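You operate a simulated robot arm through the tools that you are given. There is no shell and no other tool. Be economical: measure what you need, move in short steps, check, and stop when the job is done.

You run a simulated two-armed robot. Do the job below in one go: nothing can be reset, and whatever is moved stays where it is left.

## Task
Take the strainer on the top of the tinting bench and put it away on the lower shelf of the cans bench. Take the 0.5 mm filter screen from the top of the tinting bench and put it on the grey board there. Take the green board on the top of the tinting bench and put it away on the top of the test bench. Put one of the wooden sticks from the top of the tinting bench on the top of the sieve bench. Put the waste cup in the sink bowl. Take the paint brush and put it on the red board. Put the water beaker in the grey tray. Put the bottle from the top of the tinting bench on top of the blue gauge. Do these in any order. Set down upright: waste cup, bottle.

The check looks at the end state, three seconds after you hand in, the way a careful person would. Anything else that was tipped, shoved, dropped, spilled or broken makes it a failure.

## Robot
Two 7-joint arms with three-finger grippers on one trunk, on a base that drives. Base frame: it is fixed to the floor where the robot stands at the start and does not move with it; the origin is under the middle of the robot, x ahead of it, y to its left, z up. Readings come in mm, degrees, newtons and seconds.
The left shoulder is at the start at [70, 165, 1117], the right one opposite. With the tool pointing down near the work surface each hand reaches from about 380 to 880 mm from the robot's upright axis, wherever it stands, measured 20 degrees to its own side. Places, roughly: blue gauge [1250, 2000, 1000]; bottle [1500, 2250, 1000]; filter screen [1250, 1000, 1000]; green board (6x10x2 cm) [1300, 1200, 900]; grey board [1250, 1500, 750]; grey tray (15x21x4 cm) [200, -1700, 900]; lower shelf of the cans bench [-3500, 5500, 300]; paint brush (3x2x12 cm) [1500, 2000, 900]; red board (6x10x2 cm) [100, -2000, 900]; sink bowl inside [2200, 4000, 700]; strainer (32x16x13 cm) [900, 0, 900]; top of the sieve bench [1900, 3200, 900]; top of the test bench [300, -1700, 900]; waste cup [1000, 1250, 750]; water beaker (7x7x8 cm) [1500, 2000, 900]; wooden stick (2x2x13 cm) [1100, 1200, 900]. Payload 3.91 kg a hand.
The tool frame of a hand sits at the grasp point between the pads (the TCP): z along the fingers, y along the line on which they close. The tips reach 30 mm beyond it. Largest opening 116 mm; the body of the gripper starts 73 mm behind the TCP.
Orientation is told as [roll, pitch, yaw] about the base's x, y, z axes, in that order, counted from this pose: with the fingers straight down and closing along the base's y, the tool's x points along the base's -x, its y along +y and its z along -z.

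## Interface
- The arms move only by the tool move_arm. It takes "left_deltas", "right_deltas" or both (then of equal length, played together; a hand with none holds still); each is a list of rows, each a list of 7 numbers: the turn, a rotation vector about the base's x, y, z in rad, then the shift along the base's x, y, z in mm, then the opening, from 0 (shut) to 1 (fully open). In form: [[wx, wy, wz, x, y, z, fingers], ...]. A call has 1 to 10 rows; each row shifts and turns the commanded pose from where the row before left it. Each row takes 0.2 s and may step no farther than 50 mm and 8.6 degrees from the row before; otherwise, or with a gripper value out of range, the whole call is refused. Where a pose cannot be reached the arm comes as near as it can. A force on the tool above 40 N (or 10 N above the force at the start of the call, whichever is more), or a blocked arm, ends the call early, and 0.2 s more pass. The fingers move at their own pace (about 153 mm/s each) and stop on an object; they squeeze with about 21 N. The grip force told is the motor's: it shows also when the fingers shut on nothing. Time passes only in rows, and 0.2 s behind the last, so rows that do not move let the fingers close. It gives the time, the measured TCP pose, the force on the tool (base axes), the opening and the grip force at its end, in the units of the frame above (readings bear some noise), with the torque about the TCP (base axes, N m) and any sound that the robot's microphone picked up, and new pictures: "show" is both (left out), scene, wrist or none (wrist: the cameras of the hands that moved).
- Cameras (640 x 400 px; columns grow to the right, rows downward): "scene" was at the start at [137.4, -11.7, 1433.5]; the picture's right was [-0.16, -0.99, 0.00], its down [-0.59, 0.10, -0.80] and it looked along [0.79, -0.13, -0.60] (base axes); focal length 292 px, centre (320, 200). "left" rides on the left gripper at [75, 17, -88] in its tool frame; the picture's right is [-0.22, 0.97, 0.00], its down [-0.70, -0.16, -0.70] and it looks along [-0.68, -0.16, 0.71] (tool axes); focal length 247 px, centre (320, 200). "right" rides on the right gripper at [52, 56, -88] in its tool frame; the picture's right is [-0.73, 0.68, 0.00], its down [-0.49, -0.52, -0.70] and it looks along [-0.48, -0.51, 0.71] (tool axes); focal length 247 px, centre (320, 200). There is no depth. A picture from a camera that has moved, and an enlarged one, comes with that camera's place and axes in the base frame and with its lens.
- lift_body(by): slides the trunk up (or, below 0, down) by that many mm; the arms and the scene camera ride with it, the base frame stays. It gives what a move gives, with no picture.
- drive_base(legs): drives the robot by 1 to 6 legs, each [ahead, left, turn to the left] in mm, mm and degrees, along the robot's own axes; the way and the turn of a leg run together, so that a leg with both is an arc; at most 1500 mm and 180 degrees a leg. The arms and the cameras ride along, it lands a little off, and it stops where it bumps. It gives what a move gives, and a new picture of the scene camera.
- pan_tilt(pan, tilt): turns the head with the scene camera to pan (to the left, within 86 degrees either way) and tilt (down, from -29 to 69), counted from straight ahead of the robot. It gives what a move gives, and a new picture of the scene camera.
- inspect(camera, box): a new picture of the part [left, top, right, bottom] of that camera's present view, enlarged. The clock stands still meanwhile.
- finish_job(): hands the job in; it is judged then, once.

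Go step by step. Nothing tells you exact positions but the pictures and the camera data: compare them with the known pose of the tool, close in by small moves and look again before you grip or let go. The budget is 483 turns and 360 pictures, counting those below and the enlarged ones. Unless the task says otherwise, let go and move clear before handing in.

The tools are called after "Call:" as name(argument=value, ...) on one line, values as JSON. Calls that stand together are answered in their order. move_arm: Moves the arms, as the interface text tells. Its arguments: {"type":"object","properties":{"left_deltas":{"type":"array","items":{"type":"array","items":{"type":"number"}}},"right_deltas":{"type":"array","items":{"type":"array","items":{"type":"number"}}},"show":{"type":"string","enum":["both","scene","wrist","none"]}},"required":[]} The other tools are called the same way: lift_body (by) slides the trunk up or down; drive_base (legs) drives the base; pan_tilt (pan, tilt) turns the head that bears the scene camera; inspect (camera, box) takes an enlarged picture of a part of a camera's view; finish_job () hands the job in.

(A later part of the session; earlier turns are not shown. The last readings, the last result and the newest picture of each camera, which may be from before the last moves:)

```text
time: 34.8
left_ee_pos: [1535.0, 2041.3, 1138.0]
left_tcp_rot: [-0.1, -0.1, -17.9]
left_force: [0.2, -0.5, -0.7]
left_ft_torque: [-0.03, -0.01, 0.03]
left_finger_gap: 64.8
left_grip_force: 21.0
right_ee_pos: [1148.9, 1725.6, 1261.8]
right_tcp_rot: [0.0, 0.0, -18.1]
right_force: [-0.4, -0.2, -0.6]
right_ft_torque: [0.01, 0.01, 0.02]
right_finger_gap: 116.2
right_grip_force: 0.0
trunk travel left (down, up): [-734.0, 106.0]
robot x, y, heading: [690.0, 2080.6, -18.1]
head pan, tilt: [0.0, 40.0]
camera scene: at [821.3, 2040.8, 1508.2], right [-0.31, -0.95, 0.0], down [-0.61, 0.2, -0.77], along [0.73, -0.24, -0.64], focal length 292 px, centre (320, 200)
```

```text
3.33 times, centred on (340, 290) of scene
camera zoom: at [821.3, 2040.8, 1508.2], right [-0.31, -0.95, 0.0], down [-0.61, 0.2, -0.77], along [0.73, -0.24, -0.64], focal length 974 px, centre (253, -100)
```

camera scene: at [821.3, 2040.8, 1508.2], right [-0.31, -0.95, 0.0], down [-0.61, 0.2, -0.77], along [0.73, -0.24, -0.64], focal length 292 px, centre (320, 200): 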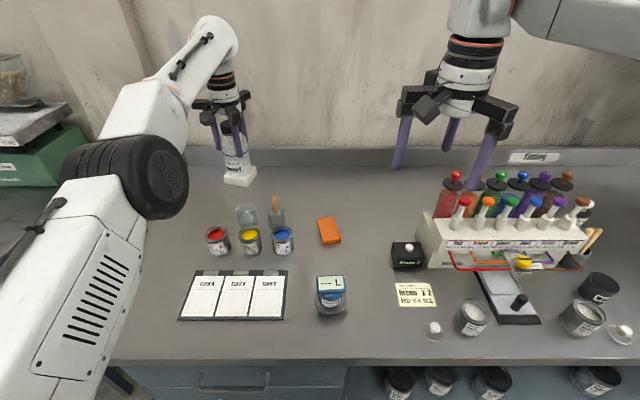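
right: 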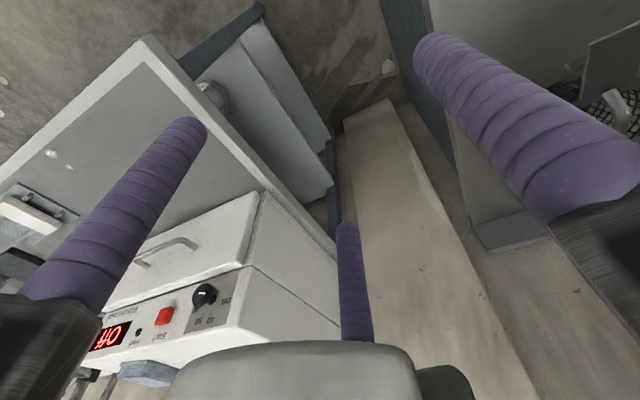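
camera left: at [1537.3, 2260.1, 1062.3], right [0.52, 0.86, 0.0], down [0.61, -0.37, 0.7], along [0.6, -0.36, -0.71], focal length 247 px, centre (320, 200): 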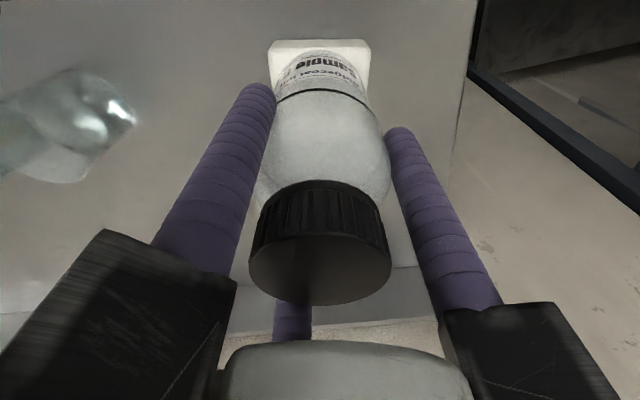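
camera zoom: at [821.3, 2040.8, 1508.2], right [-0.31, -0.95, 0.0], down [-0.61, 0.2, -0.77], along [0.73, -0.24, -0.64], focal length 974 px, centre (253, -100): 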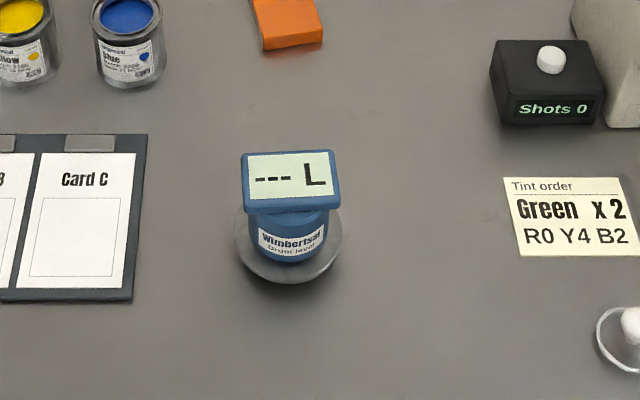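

The gauge has a flat, roughly 68×48 mm display top at about z 935, near (1179, 1893). I carry the bottle over it at height.

Call:
move_arm(left_deltas=[[0, 0, 0, -44.5, -18.5, 0, 0], [0, 0, 0, -44.5, -18.5, 0, 0], [0, 0, 0, -44.5, -18.5, 0, 0], [0, 0, 0, -44.5, -18.5, 0, 0], [0, 0, 0, -44.5, -18.5, 0, 0], [0, 0, 0, -44.5, -18.5, 0, 0], [0, 0, 0, -44.5, -18.5, 0, 0], [0, 0, 0, -44.5, -18.5, 0, 0], [0, 0, 0, 0, 0, 0, 0]])

Call:
inspect(camera="left", box=[220, 0, 420, 130])

Call:
inspect(camera="right", box=[0, 0, 640, 400])

```text
time: 36.8
left_ee_pos: [1177.8, 1892.4, 1136.7]
left_tcp_rot: [0.0, 0.1, -18.1]
left_force: [0.2, -0.3, -1.0]
left_ft_torque: [-0.03, 0.03, 0.02]
left_finger_gap: 64.8
left_grip_force: 21.0
right_ee_pos: [1149.1, 1725.7, 1260.9]
right_tcp_rot: [0.1, 0.0, -18.1]
right_force: [-0.5, 0.1, -0.1]
right_ft_torque: [-0.03, 0.05, 0.01]
right_finger_gap: 115.9
right_grip_force: 0.2
trunk travel left (down, up): [-734.0, 106.0]
robot x, y, heading: [695.1, 2078.0, -18.1]
head pan, tilt: [0.0, 40.0]
camera scene: at [822.3, 2039.8, 1508.0], right [-0.31, -0.95, 0.0], down [-0.61, 0.2, -0.77], along [0.73, -0.24, -0.64], focal length 292 px, centre (320, 200)
camera left: at [1111.1, 1930.0, 1225.6], right [0.51, 0.86, 0.0], down [0.61, -0.37, 0.7], along [0.6, -0.36, -0.71], focal length 247 px, centre (320, 200)
```

scene: 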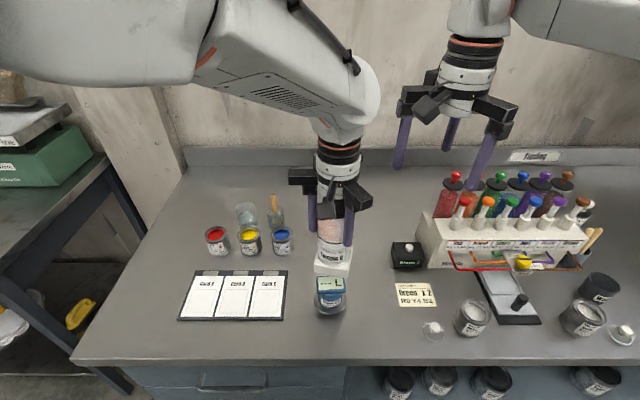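
left: 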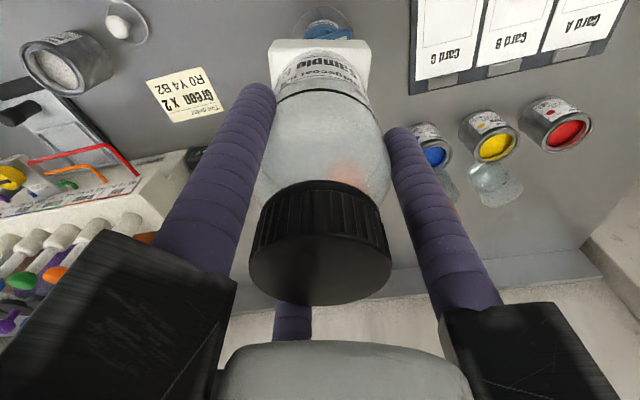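

```text
3.08 times, centred on (320, 65) of left
camera zoom: at [1111.1, 1930.0, 1225.6], right [0.51, 0.86, 0.0], down [0.61, -0.37, 0.7], along [0.6, -0.36, -0.71], focal length 760 px, centre (320, 615)
```

zoom: 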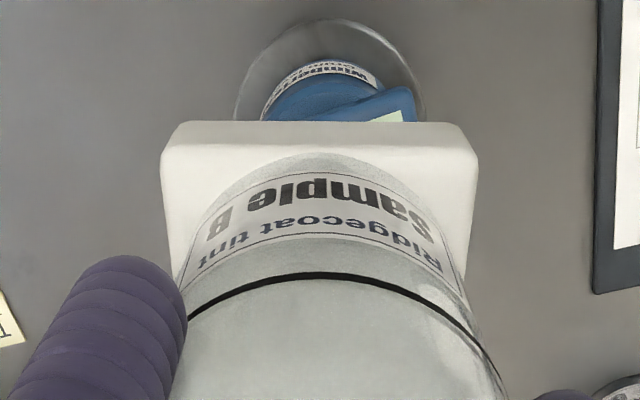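

```text
1.00 times, centred on (320, 200) of right (not enlarged: the box is as wide or as high as the picture)
camera zoom: at [1116.8, 1795.5, 1348.0], right [0.91, 0.42, 0.0], down [0.3, -0.65, 0.7], along [0.29, -0.63, -0.71], focal length 247 px, centre (320, 200)
```

zoom: 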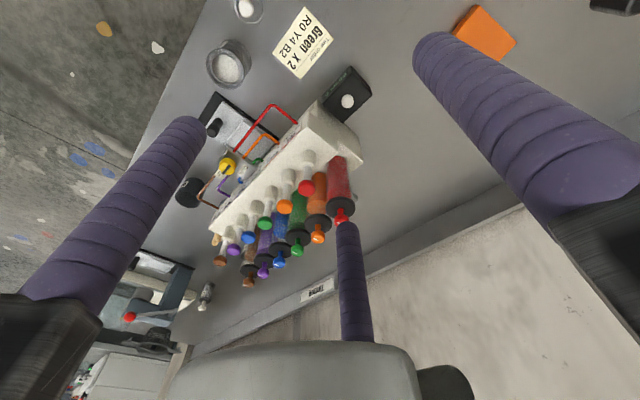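

The gauge seems about 17 mm nearer the robot than the hand's axis. I step the bottle aside to see the top of the gauge unobstructed.

Call:
move_arm(left_deltas=[[0, 0, 0, 4, 50, 0, 0], [0, 0, 0, 4, 50, 0, 0]], show="none")

Call:
move_arm(left_deltas=[[0, 0, 0, -32, 33, 0, 0], [0, 0, 0, -19, 6, 0, 0]], show="both")

Call:
inspect(camera="scene", box=[280, 230, 400, 350])

```text
refused: row 1 steps farther than a row can; nothing moved
```

```text
time: 37.4
left_ee_pos: [1125.5, 1932.0, 1139.4]
left_tcp_rot: [0.0, -0.1, -17.9]
left_force: [0.9, -0.1, -0.8]
left_ft_torque: [0.01, 0.01, 0.01]
left_finger_gap: 64.8
left_grip_force: 20.7
right_ee_pos: [1149.4, 1724.5, 1261.2]
right_tcp_rot: [0.2, 0.0, -18.1]
right_force: [0.6, -0.3, -0.2]
right_ft_torque: [-0.01, -0.01, -0.01]
right_finger_gap: 115.8
right_grip_force: 0.1
trunk travel left (down, up): [-734.0, 106.0]
robot x, y, heading: [692.8, 2082.7, -17.7]
head pan, tilt: [0.0, 40.0]
camera scene: at [820.8, 2040.0, 1508.2], right [-0.31, -0.95, 0.0], down [-0.61, 0.2, -0.77], along [0.73, -0.24, -0.64], focal length 292 px, centre (320, 200)
camera left: at [1060.7, 1969.9, 1227.5], right [0.51, 0.86, 0.0], down [0.61, -0.37, 0.7], along [0.6, -0.36, -0.71], focal length 247 px, centre (320, 200)
```

scene: 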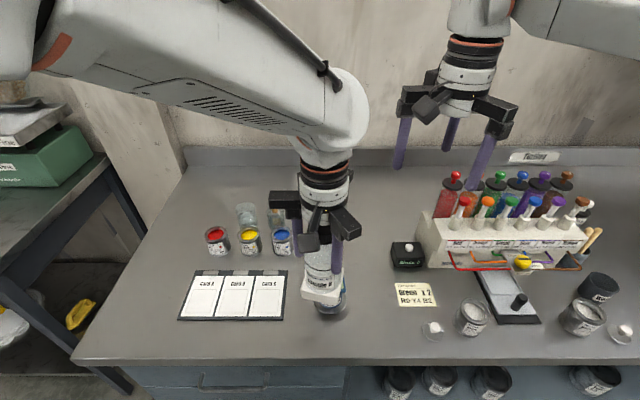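
left: 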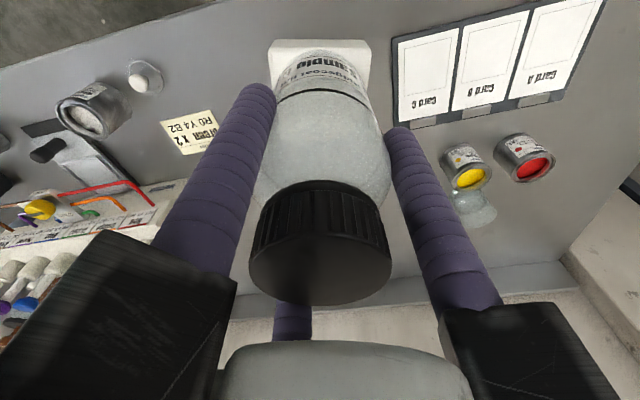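

```text
3.33 times, centred on (340, 290) of scene
camera zoom: at [820.8, 2040.0, 1508.2], right [-0.31, -0.95, 0.0], down [-0.61, 0.2, -0.77], along [0.73, -0.24, -0.64], focal length 974 px, centre (253, -100)
```

zoom: 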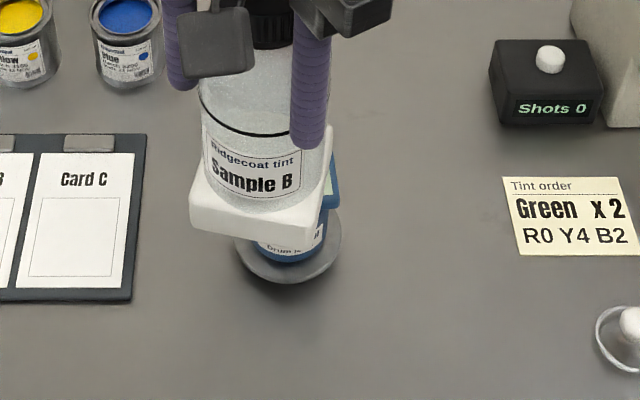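

I move the bottle further left and ahead so the gauge shows in the wrist view.

Call:
move_arm(left_deltas=[[0, 0, 0, 14, 44, 0, 0], [0, 0, 0, 14, 44, 0, 0], [0, 0, 0, 0, 0, 0, 0]], show="wrist")

Call:
inspect(camera="left", box=[150, 0, 310, 100])

Call:
inspect(camera="scene", box=[290, 260, 370, 330])

```text
time: 38.2
left_ee_pos: [1152.8, 2017.3, 1140.3]
left_tcp_rot: [0.3, -0.1, -18.0]
left_force: [-0.1, -0.1, -0.4]
left_ft_torque: [0.05, 0.0, -0.05]
left_finger_gap: 65.0
left_grip_force: 21.2
right_ee_pos: [1148.6, 1722.0, 1260.2]
right_tcp_rot: [0.2, 0.0, -18.1]
right_force: [-0.3, -0.2, -0.8]
right_ft_torque: [0.04, -0.02, -0.01]
right_finger_gap: 115.7
right_grip_force: 0.0
trunk travel left (down, up): [-734.0, 106.0]
robot x, y, heading: [689.5, 2079.5, -18.2]
head pan, tilt: [0.0, 40.0]
camera left: at [1087.7, 2055.3, 1228.4], right [0.51, 0.86, 0.0], down [0.61, -0.37, 0.7], along [0.6, -0.36, -0.71], focal length 247 px, centre (320, 200)
```

left: 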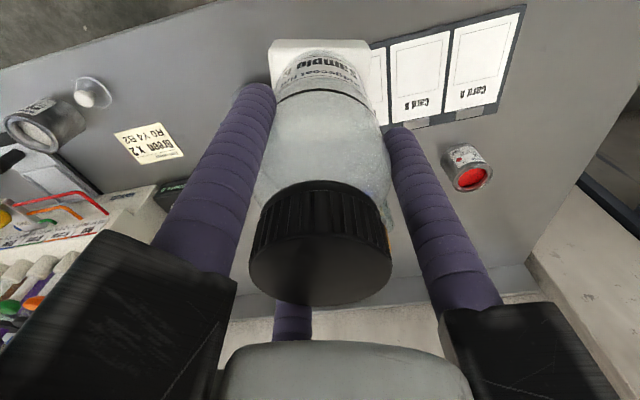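

```text
4.00 times, centred on (230, 50) of left
camera zoom: at [1087.7, 2055.3, 1228.4], right [0.51, 0.86, 0.0], down [0.61, -0.37, 0.7], along [0.6, -0.36, -0.71], focal length 988 px, centre (680, 800)
```

zoom: 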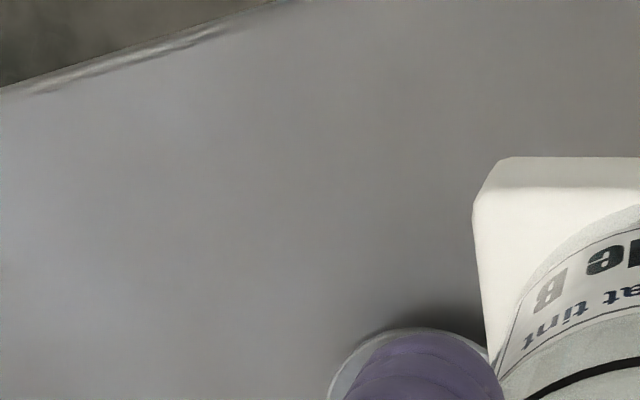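

```text
5.71 times, centred on (330, 295) of scene
camera zoom: at [819.9, 2036.5, 1508.1], right [-0.31, -0.95, 0.0], down [-0.61, 0.2, -0.77], along [0.73, -0.24, -0.64], focal length 1670 px, centre (263, -343)
```

zoom: 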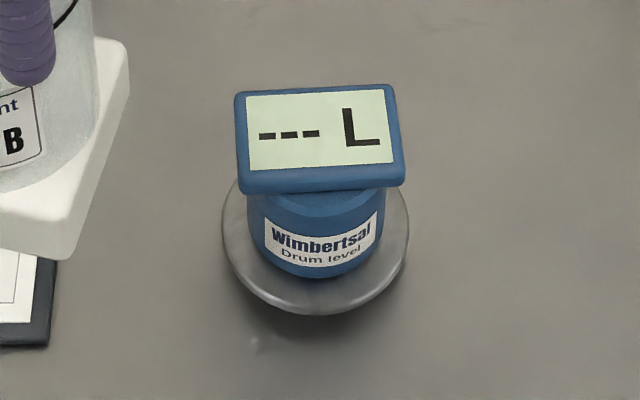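

The gauge top looks flat. I go back over it at about (1176, 1897) and lower to leave roughly 20 mm of gap, then check.

Call:
move_arm(left_deltas=[[0, 0, 0, 7.7, -40, 0, 0], [0, 0, 0, 7.7, -40, 0, 0], [0, 0, 0, 7.7, -40, 0, 0], [0, 0, 0, 0, 0, -30, 0], [0, 0, 0, 0, 0, -25, 0], [0, 0, 0, 0, 0, 0, 0]], show="wrist")

Call:
inspect(camera="scene", box=[290, 220, 370, 330])

Call:
inspect(camera="left", box=[240, 0, 400, 100])

```text
time: 39.6
left_ee_pos: [1177.7, 1900.8, 1083.8]
left_tcp_rot: [0.0, -0.1, -18.0]
left_force: [0.4, 0.4, -0.9]
left_ft_torque: [-0.03, 0.01, 0.03]
left_finger_gap: 64.8
left_grip_force: 21.1
right_ee_pos: [1148.2, 1725.5, 1262.2]
right_tcp_rot: [0.1, -0.2, -18.1]
right_force: [-0.3, -0.8, -0.1]
right_ft_torque: [0.01, 0.01, -0.03]
right_finger_gap: 116.0
right_grip_force: 0.0
trunk travel left (down, up): [-734.0, 106.0]
robot x, y, heading: [691.7, 2078.5, -18.1]
head pan, tilt: [0.0, 40.0]
camera left: at [1111.9, 1938.7, 1172.7], right [0.51, 0.86, 0.0], down [0.61, -0.37, 0.7], along [0.6, -0.36, -0.71], focal length 247 px, centre (320, 200)
```

left: 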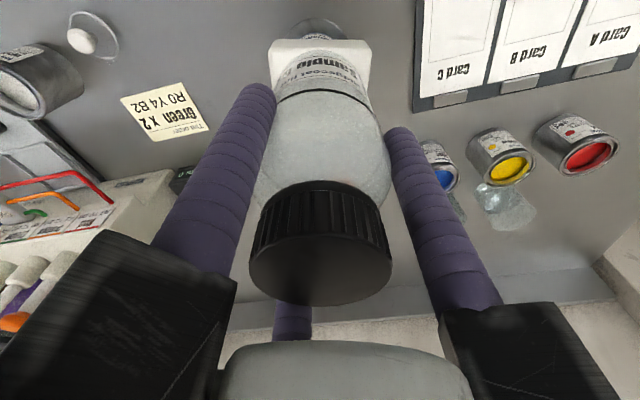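

```text
3.64 times, centred on (330, 275) of scene
camera zoom: at [820.3, 2039.7, 1508.2], right [-0.31, -0.95, 0.0], down [-0.61, 0.2, -0.77], along [0.73, -0.24, -0.64], focal length 1062 px, centre (284, -73)
```

zoom: 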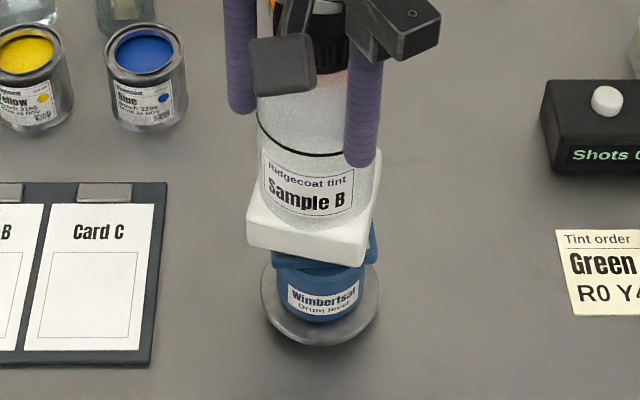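

```text
4.00 times, centred on (320, 50) of left
camera zoom: at [1111.9, 1938.7, 1172.7], right [0.51, 0.86, 0.0], down [0.61, -0.37, 0.7], along [0.6, -0.36, -0.71], focal length 988 px, centre (320, 800)
```

zoom: 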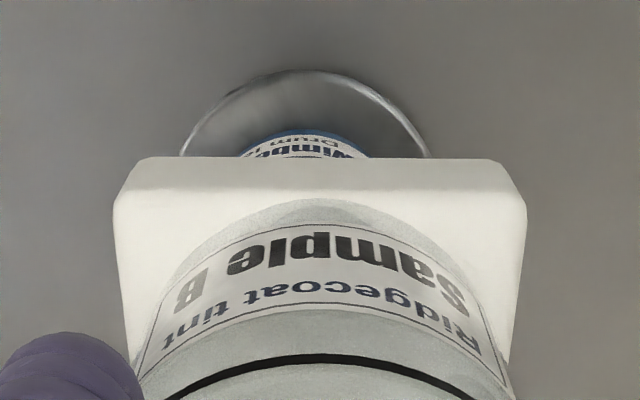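

The foot is about 5 mm too far left and around 10 mm short. I correct that, lower to about 10 mm above and check.

Call:
move_arm(left_deltas=[[0, 0, 0, 8, -8, 0, 0], [0, 0, 0, 0, 0, -10, 0], [0, 0, 0, 0, 0, 0, 0]], show="none")

Call:
inspect(camera="scene", box=[290, 230, 370, 330])

Call:
inspect(camera="left", box=[240, 0, 400, 100])

```text
time: 40.4
left_ee_pos: [1185.3, 1891.5, 1074.2]
left_tcp_rot: [0.0, -0.1, -18.1]
left_force: [0.1, -0.1, 0.1]
left_ft_torque: [-0.04, 0.0, -0.03]
left_finger_gap: 64.9
left_grip_force: 20.7
right_ee_pos: [1148.4, 1725.1, 1261.9]
right_tcp_rot: [0.2, -0.1, -18.1]
right_force: [-0.1, 0.2, -0.9]
right_ft_torque: [0.02, 0.03, -0.02]
right_finger_gap: 116.2
right_grip_force: 0.1
trunk travel left (down, up): [-734.0, 106.0]
robot x, y, heading: [687.1, 2081.4, -17.9]
head pan, tilt: [0.0, 40.0]
```

```text
4.00 times, centred on (330, 280) of scene
camera zoom: at [820.3, 2039.8, 1508.3], right [-0.31, -0.95, 0.0], down [-0.61, 0.2, -0.77], along [0.73, -0.24, -0.64], focal length 1169 px, centre (280, -120)
```

zoom: 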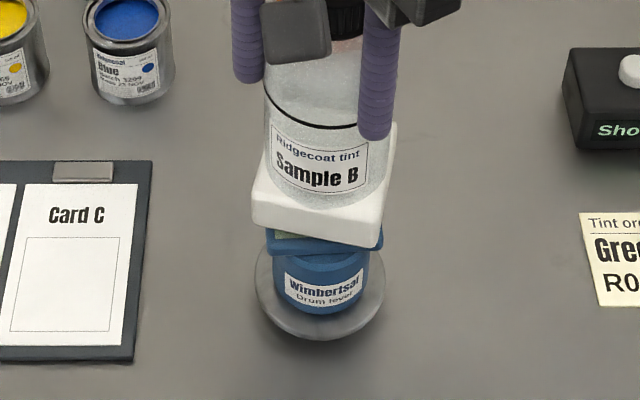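

```text
4.00 times, centred on (320, 50) of left
camera zoom: at [1120.1, 1929.4, 1161.7], right [0.51, 0.86, 0.0], down [0.61, -0.37, 0.7], along [0.6, -0.36, -0.71], focal length 988 px, centre (320, 800)
```

zoom: 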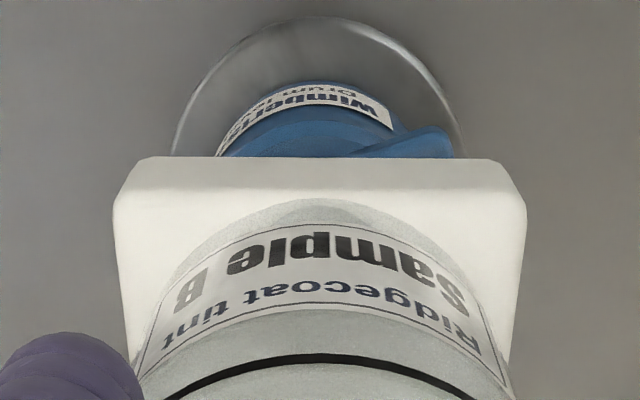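

Alignment now looks good in both views. I lower in small steps until contact.

Call:
move_arm(left_deltas=[[0, 0, 0, 0, 0, -4, 0], [0, 0, 0, 0, 0, -3, 0], [0, 0, 0, 0, 0, 0, 0]], show="none")

Call:
inspect(camera="scene", box=[290, 230, 370, 330])

```text
time: 41.2
left_ee_pos: [1186.9, 1891.2, 1066.8]
left_tcp_rot: [0.1, -0.2, -18.0]
left_force: [0.0, -0.4, -0.3]
left_ft_torque: [0.01, -0.01, -0.02]
left_finger_gap: 64.7
left_grip_force: 20.8
right_ee_pos: [1149.1, 1725.7, 1260.8]
right_tcp_rot: [0.1, 0.0, -18.1]
right_force: [0.1, 0.0, -0.6]
right_ft_torque: [0.01, -0.01, 0.0]
right_finger_gap: 116.1
right_grip_force: 0.0
trunk travel left (down, up): [-734.0, 106.0]
robot x, y, heading: [693.6, 2076.2, -18.3]
head pan, tilt: [0.0, 40.0]
```

```text
4.00 times, centred on (330, 280) of scene
camera zoom: at [820.7, 2039.4, 1508.2], right [-0.31, -0.95, 0.0], down [-0.61, 0.2, -0.77], along [0.73, -0.24, -0.64], focal length 1169 px, centre (280, -120)
```

zoom: 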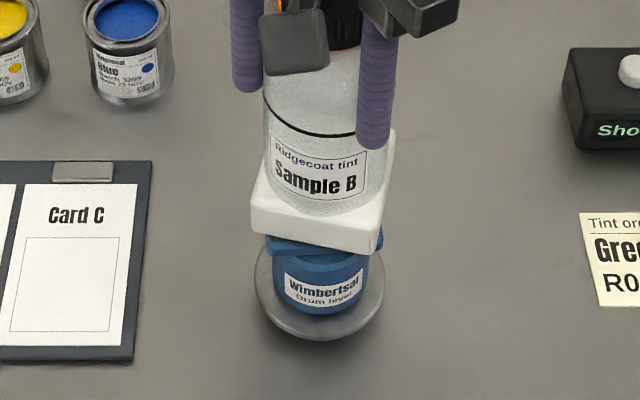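

Call:
move_arm(left_deltas=[[0, 0, 0, 0, 0, -3, 0], [0, 0, 0, 0, 0, -2, 0], [0, 0, 0, 0, 0, 0, 0]], show="none")

Call:
move_arm(left_deltas=[[0, 0, 0, 0, 0, -2, 0], [0, 0, 0, 0, 0, -2, 0], [0, 0, 0, 0, 0, 0, 0]], show="none")

```text
time: 42.0
left_ee_pos: [1187.1, 1891.8, 1062.5]
left_tcp_rot: [0.2, -0.2, -18.0]
left_force: [0.4, 0.6, 0.1]
left_ft_torque: [-0.04, 0.02, -0.01]
left_finger_gap: 64.7
left_grip_force: 21.5
right_ee_pos: [1147.4, 1724.7, 1261.5]
right_tcp_rot: [0.2, -0.2, -18.0]
right_force: [-0.7, -0.2, 0.0]
right_ft_torque: [0.01, 0.03, 0.01]
right_finger_gap: 116.0
right_grip_force: 0.0
trunk travel left (down, up): [-734.0, 106.0]
robot x, y, heading: [693.6, 2079.6, -17.8]
head pan, tilt: [0.0, 40.0]
```

```text
time: 42.8
left_ee_pos: [1185.0, 1891.5, 1058.5]
left_tcp_rot: [0.0, -0.3, -18.0]
left_force: [1.6, 1.1, 14.7]
left_ft_torque: [0.22, 0.0, -0.03]
left_finger_gap: 64.9
left_grip_force: 21.3
right_ee_pos: [1146.4, 1725.4, 1261.6]
right_tcp_rot: [0.1, -0.1, -18.2]
right_force: [-0.2, 0.6, -0.1]
right_ft_torque: [0.01, 0.02, 0.01]
right_finger_gap: 115.9
right_grip_force: 0.1
trunk travel left (down, up): [-734.0, 106.0]
robot x, y, heading: [689.9, 2077.9, -18.0]
head pan, tilt: [0.0, 40.0]
```

Contact at about TCP z 1060. I ease the press a little and look before letting go.

Call:
move_arm(left_deltas=[[0, 0, 0, 0, 0, 1.5, 0], [0, 0, 0, 0, 0, 0, 0]], show="none")

Call:
inspect(camera="scene", box=[290, 230, 370, 330])

Call:
inspect(camera="left", box=[240, 0, 400, 100])

```text
time: 43.4
left_ee_pos: [1186.4, 1892.5, 1060.2]
left_tcp_rot: [0.0, -0.1, -17.9]
left_force: [2.3, -1.4, 6.9]
left_ft_torque: [-0.46, -0.27, 0.02]
left_finger_gap: 64.8
left_grip_force: 20.8
right_ee_pos: [1146.2, 1724.7, 1262.0]
right_tcp_rot: [0.1, -0.1, -18.2]
right_force: [0.5, -0.1, 0.3]
right_ft_torque: [-0.01, -0.02, 0.01]
right_finger_gap: 116.2
right_grip_force: 0.2
trunk travel left (down, up): [-734.0, 106.0]
robot x, y, heading: [692.2, 2076.6, -18.0]
head pan, tilt: [0.0, 40.0]
```

```text
4.00 times, centred on (330, 280) of scene
camera zoom: at [820.0, 2039.5, 1508.2], right [-0.31, -0.95, 0.0], down [-0.61, 0.2, -0.77], along [0.73, -0.24, -0.64], focal length 1169 px, centre (280, -120)
```

zoom: 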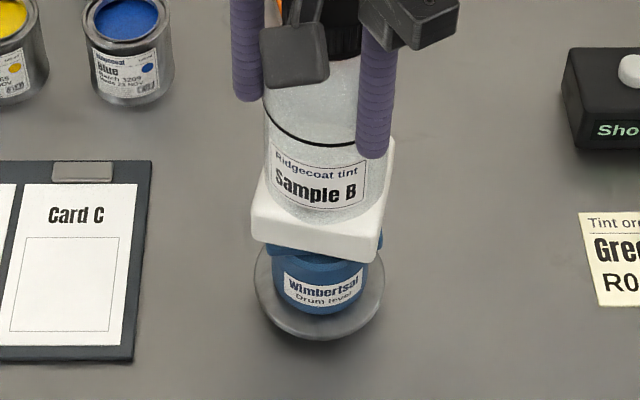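

```text
4.00 times, centred on (320, 50) of left
camera zoom: at [1119.9, 1929.5, 1147.6], right [0.51, 0.86, 0.0], down [0.61, -0.37, 0.7], along [0.6, -0.36, -0.71], focal length 988 px, centre (320, 800)
```

zoom: 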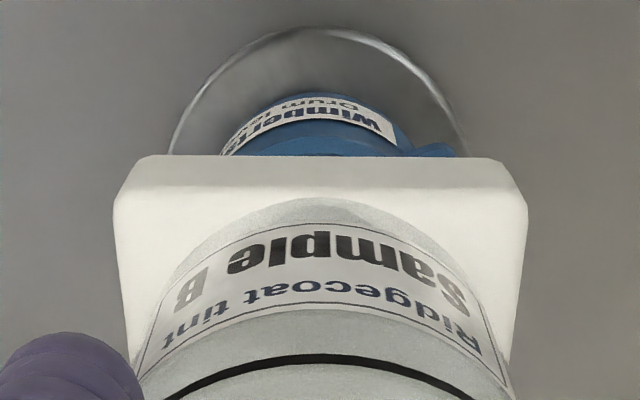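

It rests on the display top. I open the fingers and rise.

Call:
move_arm(left_deltas=[[0, 0, 0, 0, 0, 0, 0.65], [0, 0, 0, 0, 0, 0, 0.75], [0, 0, 0, 0, 0, 0, 1], [0, 0, 0, 0, 0, 0, 1]], show="wrist")

Call:
inspect(camera="scene", box=[290, 220, 370, 330])

```text
time: 44.4
left_ee_pos: [1186.9, 1891.7, 1059.8]
left_tcp_rot: [0.2, -0.1, -18.0]
left_force: [1.1, 0.9, -0.2]
left_ft_torque: [0.0, -0.01, -0.02]
left_finger_gap: 115.8
left_grip_force: 0.1
right_ee_pos: [1148.6, 1725.3, 1259.8]
right_tcp_rot: [0.2, 0.0, -18.1]
right_force: [0.4, 0.2, -0.7]
right_ft_torque: [-0.01, 0.01, 0.02]
right_finger_gap: 115.9
right_grip_force: 0.1
trunk travel left (down, up): [-734.0, 106.0]
robot x, y, heading: [695.8, 2078.5, -17.9]
head pan, tilt: [0.0, 40.0]
camera left: at [1120.2, 1929.8, 1147.5], right [0.51, 0.86, 0.0], down [0.61, -0.37, 0.7], along [0.6, -0.36, -0.71], focal length 247 px, centre (320, 200)
```

left: 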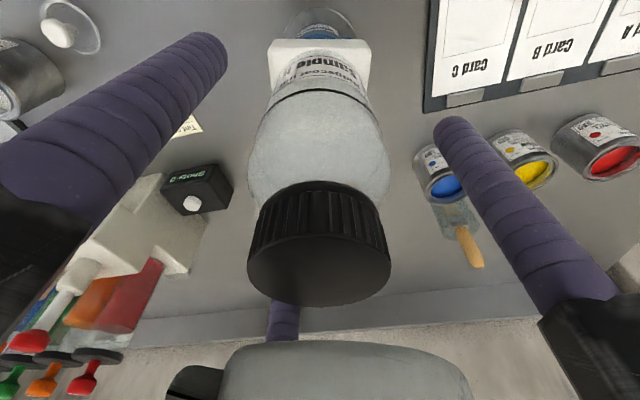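

```text
3.64 times, centred on (330, 275) of scene
camera zoom: at [820.5, 2039.5, 1508.2], right [-0.31, -0.95, 0.0], down [-0.61, 0.2, -0.77], along [0.73, -0.24, -0.64], focal length 1062 px, centre (284, -73)
```

zoom: 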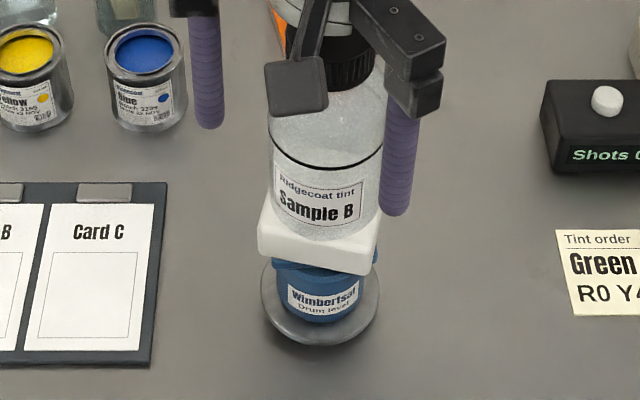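

The bottle stands upright on the gauge. I rise clear, then move left for the beaker and the brush.

Call:
move_arm(left_deltas=[[0, 0, 0, 0, 0, 40, 1], [0, 0, 0, 0, 0, 50, 1], [0, 0, 0, 0, 0, 50, 1], [0, 0, 0, 0, 0, 30, 1]], show="none")

Call:
drive_base(legs=[[0, 250, 0]])

Call:
inspect(camera="scene", box=[250, 130, 450, 340])

```text
time: 45.4
left_ee_pos: [1184.8, 1891.9, 1229.4]
left_tcp_rot: [0.1, -0.1, -18.1]
left_force: [-0.1, 0.2, 0.0]
left_ft_torque: [0.02, -0.07, 0.02]
left_finger_gap: 115.9
left_grip_force: 0.0
right_ee_pos: [1147.9, 1725.4, 1262.5]
right_tcp_rot: [0.1, -0.1, -18.1]
right_force: [0.5, 0.7, 0.3]
right_ft_torque: [-0.01, -0.01, 0.02]
right_finger_gap: 116.0
right_grip_force: 0.1
trunk travel left (down, up): [-734.0, 106.0]
robot x, y, heading: [691.7, 2074.3, -18.4]
head pan, tilt: [0.0, 40.0]
```

```text
time: 47.2
left_ee_pos: [1262.0, 2129.9, 1228.7]
left_tcp_rot: [0.1, -0.2, -17.8]
left_force: [0.8, 1.0, -0.3]
left_ft_torque: [0.0, -0.04, 0.02]
left_finger_gap: 115.6
left_grip_force: 0.1
right_ee_pos: [1225.1, 1962.5, 1260.5]
right_tcp_rot: [0.2, 0.1, -18.1]
right_force: [0.3, -0.1, -0.5]
right_ft_torque: [0.03, -0.01, -0.01]
right_finger_gap: 116.3
right_grip_force: 0.1
trunk travel left (down, up): [-734.0, 106.0]
robot x, y, heading: [763.7, 2316.5, -18.0]
head pan, tilt: [0.0, 40.0]
camera scene: at [897.4, 2276.3, 1508.2], right [-0.31, -0.95, 0.0], down [-0.61, 0.2, -0.77], along [0.73, -0.24, -0.64], focal length 292 px, centre (320, 200)
```

scene: 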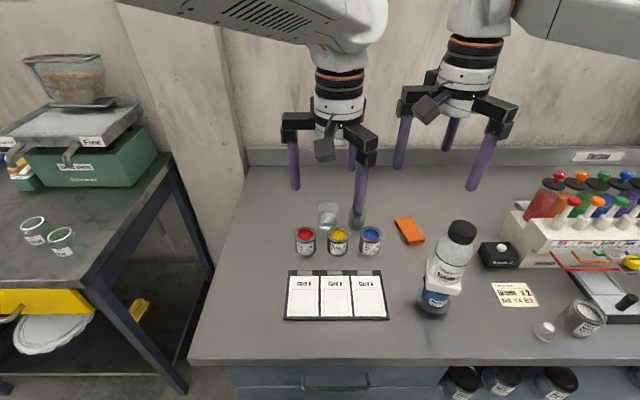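

```text
1.90 times, centred on (350, 235) of scene
camera zoom: at [897.4, 2276.3, 1508.2], right [-0.31, -0.95, 0.0], down [-0.61, 0.2, -0.77], along [0.73, -0.24, -0.64], focal length 556 px, centre (263, 133)
```

zoom: 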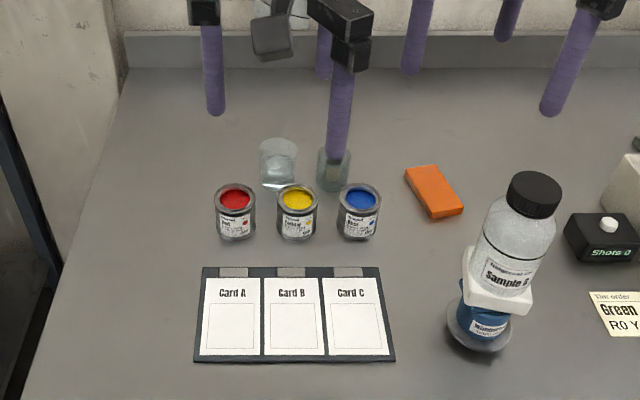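

The bottle stays put on the gauge. For the brush I want a sideways grip from the right with the right hand, so I swing the left hand away and drive right a bit.

Call:
move_arm(left_deltas=[[0, 0, 0, 14.2, 43.8, 0, 1], [0, 0, 0, 14.2, 43.8, 0, 1], [0, 0, 0, 14.2, 43.8, 0, 1], [0, 0, 0, 14.2, 43.8, 0, 1], [0, 0, 0, 14.2, 43.8, 0, 1]], show="none")

Call:
drive_base(legs=[[0, -160, 0]])

Call:
inspect(camera="scene", box=[210, 160, 370, 270])

```text
time: 48.4
left_ee_pos: [1336.9, 2353.4, 1229.7]
left_tcp_rot: [-0.1, -0.1, -18.0]
left_force: [-0.1, -0.1, 0.1]
left_ft_torque: [-0.08, -0.02, 0.02]
left_finger_gap: 116.0
left_grip_force: 0.1
right_ee_pos: [1227.4, 1967.1, 1261.6]
right_tcp_rot: [-0.1, 0.0, -18.0]
right_force: [0.0, 1.6, -0.8]
right_ft_torque: [-0.07, 0.02, 0.02]
right_finger_gap: 116.1
right_grip_force: 0.1
trunk travel left (down, up): [-734.0, 106.0]
robot x, y, heading: [768.3, 2317.1, -17.9]
head pan, tilt: [0.0, 40.0]
```

```text
time: 49.8
left_ee_pos: [1286.0, 2200.0, 1230.4]
left_tcp_rot: [-0.1, -0.2, -17.9]
left_force: [-0.4, 0.7, -0.9]
left_ft_torque: [-0.07, 0.01, -0.03]
left_finger_gap: 115.8
left_grip_force: 0.2
right_ee_pos: [1178.1, 1813.9, 1261.6]
right_tcp_rot: [0.1, -0.1, -18.0]
right_force: [0.1, 0.7, 0.1]
right_ft_torque: [-0.01, 0.03, -0.02]
right_finger_gap: 115.8
right_grip_force: 0.0
trunk travel left (down, up): [-734.0, 106.0]
robot x, y, heading: [721.8, 2162.3, -18.0]
head pan, tilt: [0.0, 40.0]
camera scene: at [849.1, 2127.2, 1508.2], right [-0.31, -0.95, 0.0], down [-0.61, 0.2, -0.77], along [0.73, -0.24, -0.64], focal length 292 px, centre (320, 200)
```

scene: 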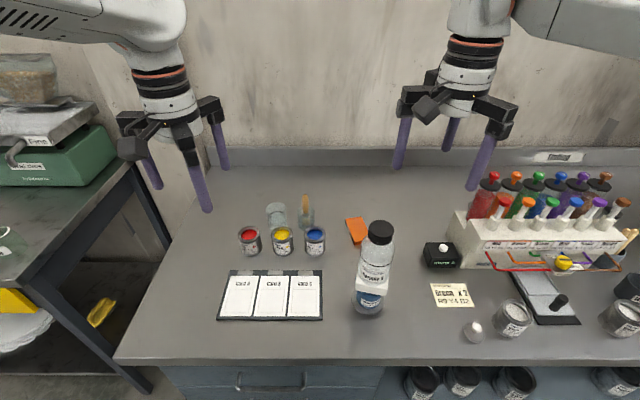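

```text
3.64 times, centred on (290, 215) of scene
camera zoom: at [849.1, 2127.2, 1508.2], right [-0.31, -0.95, 0.0], down [-0.61, 0.2, -0.77], along [0.73, -0.24, -0.64], focal length 1062 px, centre (429, 146)
```

zoom: 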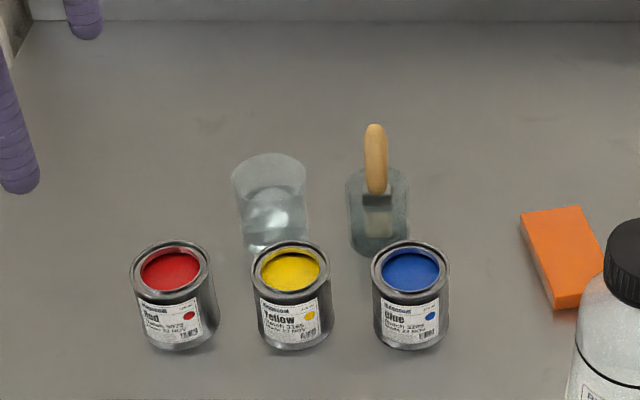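

The brush handle stands upright in the narrow jar, its top near z 985 at about (1478, 1962). I bring the right hand above it, turning it 90° so I can later lay the brush down flat.

Call:
move_arm(right_deltas=[[0, 0, -0.1428, 30, 14.8, -10, 1], [0, 0, -0.1428, 30, 14.8, -10, 1], [0, 0, -0.1428, 30, 14.8, -10, 1], [0, 0, -0.1428, 30, 14.8, -10, 1], [0, 0, -0.1428, 30, 14.8, -20, 1], [0, 0, -0.1428, 30, 14.8, -20, 1], [0, 0, -0.1428, 30, 14.8, -20, 1], [0, 0, -0.1428, 30, 14.8, -20, 1], [0, 0, -0.1428, 30, 14.8, -20, 1], [0, 0, -0.1428, 30, 14.8, -20, 1]], show="none")

Call:
move_arm(right_deltas=[[0, 0, -0.1428, 0, 0, 0, 1], [0, 0, 0, 0, 0, 0, 1]], show="both")

Call:
inspect(camera="scene", box=[210, 130, 370, 270])

```text
time: 52.0
left_ee_pos: [1289.8, 2201.5, 1227.9]
left_tcp_rot: [-0.4, 0.0, -17.9]
left_force: [0.3, 0.6, 0.7]
left_ft_torque: [-0.1, 0.06, -0.02]
left_finger_gap: 115.9
left_grip_force: 0.0
right_ee_pos: [1457.1, 1982.2, 1084.8]
right_tcp_rot: [-2.5, -1.0, -96.3]
right_force: [2.1, -3.4, 4.1]
right_ft_torque: [0.41, 0.25, -0.06]
right_finger_gap: 116.1
right_grip_force: 0.1
right hand out of reach, approached as far as the arm can: row 10
trunk travel left (down, up): [-734.0, 106.0]
robot x, y, heading: [718.3, 2166.1, -18.1]
head pan, tilt: [0.0, 40.0]
```

```text
time: 52.6
left_ee_pos: [1286.7, 2201.0, 1229.5]
left_tcp_rot: [0.0, -0.1, -17.9]
left_force: [-0.4, 0.5, -0.8]
left_ft_torque: [0.01, 0.0, 0.03]
left_finger_gap: 115.9
left_grip_force: 0.0
right_ee_pos: [1461.0, 1970.0, 1099.1]
right_tcp_rot: [-0.1, -0.2, -108.1]
right_force: [0.5, 0.8, 0.1]
right_ft_torque: [-0.04, 0.0, 0.0]
right_finger_gap: 116.2
right_grip_force: 0.0
trunk travel left (down, up): [-734.0, 106.0]
robot x, y, heading: [718.6, 2161.8, -17.7]
head pan, tilt: [0.0, 40.0]
camera scene: at [850.0, 2127.0, 1508.1], right [-0.31, -0.95, 0.0], down [-0.61, 0.2, -0.77], along [0.73, -0.24, -0.64], focal length 292 px, centre (320, 200)
camera right: at [1529.9, 2003.4, 1185.8], right [0.42, -0.91, 0.0], down [-0.65, -0.3, 0.7], along [-0.64, -0.3, -0.71], focal length 247 px, centre (320, 200)
```

scene: 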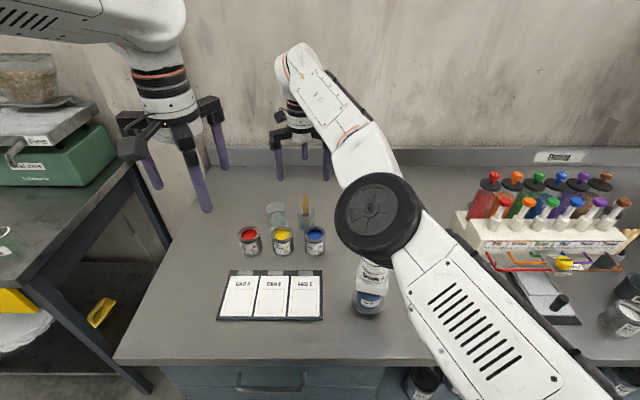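
right: 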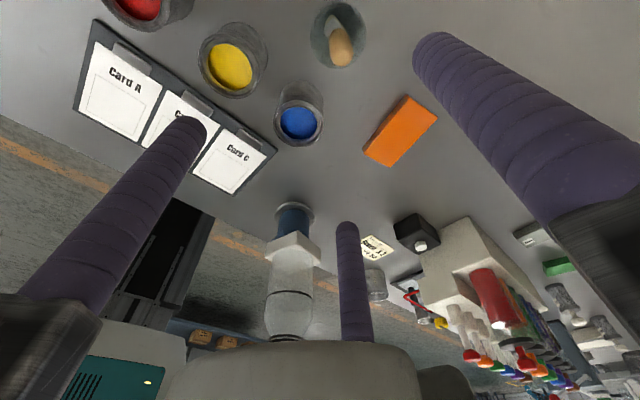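

```text
2.86 times, centred on (290, 200) of scene
camera zoom: at [850.0, 2127.0, 1508.1], right [-0.31, -0.95, 0.0], down [-0.61, 0.2, -0.77], along [0.73, -0.24, -0.64], focal length 835 px, centre (406, 200)
```

zoom: 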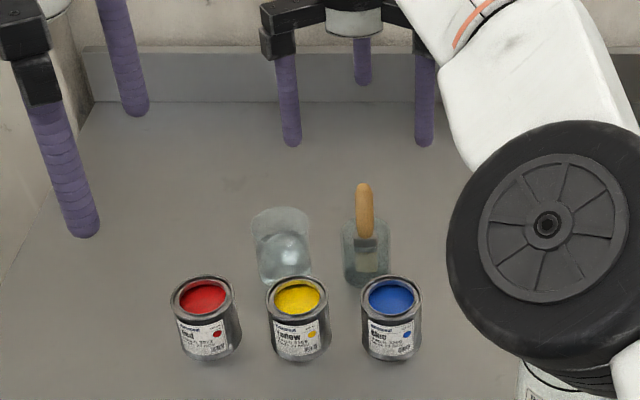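

The handle top looks to be about 30 mm further ahead. I shift and lower, then look again.

Call:
move_arm(right_deltas=[[0, 0, 0, 0, 0, -40, 1], [0, 0, 0, 27, -4, -20, 1], [0, 0, 0, 0, 0, 0, 1]], show="wrist")

Call:
inspect(camera="scene", box=[210, 130, 370, 270])

```text
time: 53.4
left_ee_pos: [1284.9, 2198.9, 1230.8]
left_tcp_rot: [0.0, 0.0, -17.9]
left_force: [-0.6, -0.4, 0.1]
left_ft_torque: [-0.02, -0.04, -0.04]
left_finger_gap: 115.9
left_grip_force: 0.1
right_ee_pos: [1467.9, 1970.4, 1047.9]
right_tcp_rot: [0.2, -0.1, -108.0]
right_force: [0.0, 0.5, 0.2]
right_ft_torque: [-0.03, -0.01, 0.0]
right_finger_gap: 115.9
right_grip_force: 0.0
right hand out of reach, approached as far as the arm can: row 1, 2
trunk travel left (down, up): [-734.0, 106.0]
robot x, y, heading: [714.9, 2157.5, -18.1]
head pan, tilt: [0.0, 40.0]
camera right: at [1536.6, 2003.3, 1135.0], right [0.42, -0.91, 0.0], down [-0.65, -0.3, 0.7], along [-0.63, -0.3, -0.71], focal length 247 px, centre (320, 200)
```

right: 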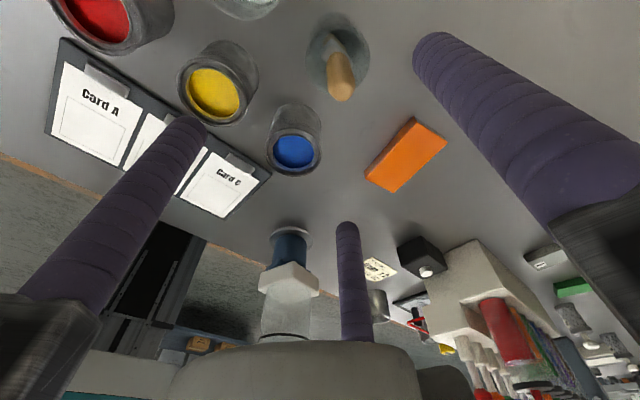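

```text
2.86 times, centred on (290, 200) of scene
camera zoom: at [847.5, 2125.3, 1508.3], right [-0.31, -0.95, 0.0], down [-0.61, 0.2, -0.77], along [0.73, -0.24, -0.64], focal length 835 px, centre (406, 200)
```

zoom: 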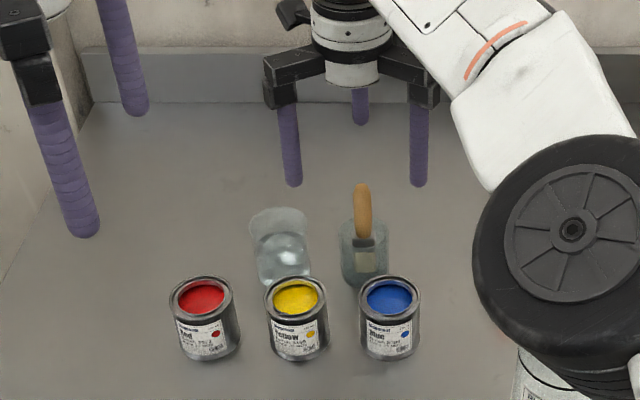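

The pose is at the edge of reach, and the right elbow hangs near the bottle. I lift the hand and look before repositioning.

Call:
move_arm(right_deltas=[[0, 0, 0, -20, 6, 40, 1], [0, 0, 0, -20, 6, 40, 1], [0, 0, 0, -20, 6, 40, 1]], show="scene")

Call:
inspect(camera="left", box=[0, 0, 640, 400])

```text
time: 54.2
left_ee_pos: [1285.1, 2198.5, 1230.2]
left_tcp_rot: [0.0, -0.1, -17.8]
left_force: [0.1, -0.5, 0.6]
left_ft_torque: [0.01, -0.02, -0.03]
left_finger_gap: 116.2
left_grip_force: 0.1
right_ee_pos: [1407.8, 1986.6, 1166.6]
right_tcp_rot: [0.0, -0.1, -108.0]
right_force: [0.4, 0.0, 0.0]
right_ft_torque: [-0.01, 0.0, 0.02]
right_finger_gap: 116.2
right_grip_force: 0.2
trunk travel left (down, up): [-734.0, 106.0]
robot x, y, heading: [718.7, 2166.3, -17.8]
head pan, tilt: [0.0, 40.0]
camera scene: at [847.5, 2124.9, 1508.2], right [-0.31, -0.95, 0.0], down [-0.61, 0.2, -0.77], along [0.73, -0.23, -0.64], focal length 292 px, centre (320, 200)
```

scene: 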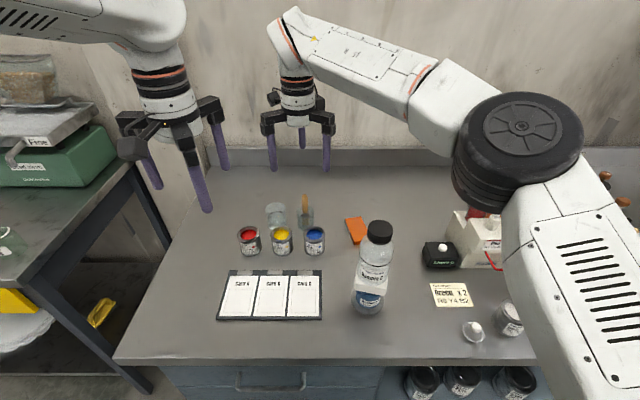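

```text
1.00 times, centred on (320, 200) of left (not enlarged: the box is as wide or as high as the picture)
camera zoom: at [1219.0, 2236.1, 1318.5], right [0.51, 0.86, 0.0], down [0.61, -0.37, 0.7], along [0.6, -0.36, -0.71], focal length 247 px, centre (320, 200)
```

zoom: 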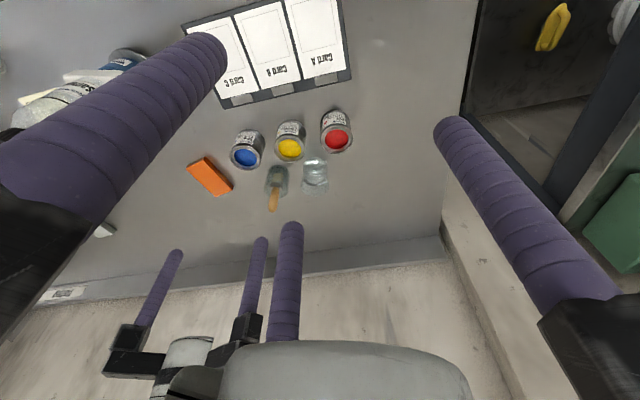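

The bottle is untouched. The right elbow would crowd it, so I return the right hand and use the left hand for the brush instead.

Call:
move_arm(right_deltas=[[0, 0, 0.143, -23, -17, 9.5, 1], [0, 0, 0.143, -23, -17, 9.5, 1], [0, 0, 0.143, -23, -17, 9.5, 1], [0, 0, 0.143, -23, -17, 9.5, 1], [0, 0, 0.143, -23, -17, 9.5, 1], [0, 0, 0.143, -23, -17, 9.5, 1], [0, 0, 0.143, -23, -17, 9.5, 1], [0, 0, 0.143, -23, -17, 9.5, 1], [0, 0, 0.143, -23, -17, 9.5, 1], [0, 0, 0.143, -23, -17, 9.5, 1]], show="none")

Call:
move_arm(right_deltas=[[0, 0, 0.143, 0, 0, 0, 1], [0, 0, 0, 0, 0, 0, 1]], show="scene")

```text
time: 56.4
left_ee_pos: [1283.6, 2197.1, 1230.7]
left_tcp_rot: [0.1, -0.3, -17.9]
left_force: [0.0, -0.2, 0.3]
left_ft_torque: [0.02, -0.04, 0.02]
left_finger_gap: 115.9
left_grip_force: 0.1
right_ee_pos: [1176.8, 1816.9, 1262.8]
right_tcp_rot: [0.1, -0.1, -25.9]
right_force: [0.6, -0.2, -0.1]
right_ft_torque: [0.02, -0.04, 0.02]
right_finger_gap: 115.8
right_grip_force: 0.1
trunk travel left (down, up): [-734.0, 106.0]
robot x, y, heading: [717.9, 2166.8, -17.9]
head pan, tilt: [0.0, 40.0]
```

```text
time: 57.0
left_ee_pos: [1285.2, 2198.4, 1231.3]
left_tcp_rot: [0.2, -0.1, -17.9]
left_force: [0.3, -0.6, 0.1]
left_ft_torque: [0.04, 0.03, -0.02]
left_finger_gap: 115.9
left_grip_force: 0.1
right_ee_pos: [1178.2, 1817.1, 1264.0]
right_tcp_rot: [0.0, -0.1, -17.8]
right_force: [0.3, -0.6, -0.2]
right_ft_torque: [0.01, 0.0, -0.01]
right_finger_gap: 115.9
right_grip_force: 0.0
trunk travel left (down, up): [-734.0, 106.0]
robot x, y, heading: [716.3, 2164.8, -17.8]
head pan, tilt: [0.0, 40.0]
camera scene: at [847.9, 2124.7, 1508.3], right [-0.31, -0.95, 0.0], down [-0.61, 0.2, -0.77], along [0.73, -0.24, -0.64], focal length 292 px, centre (320, 200)
```

scene: 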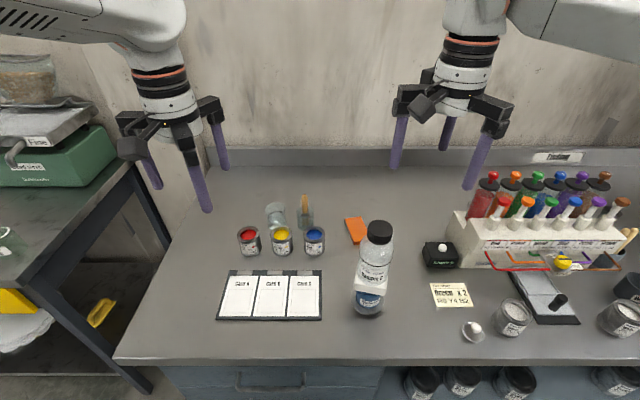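

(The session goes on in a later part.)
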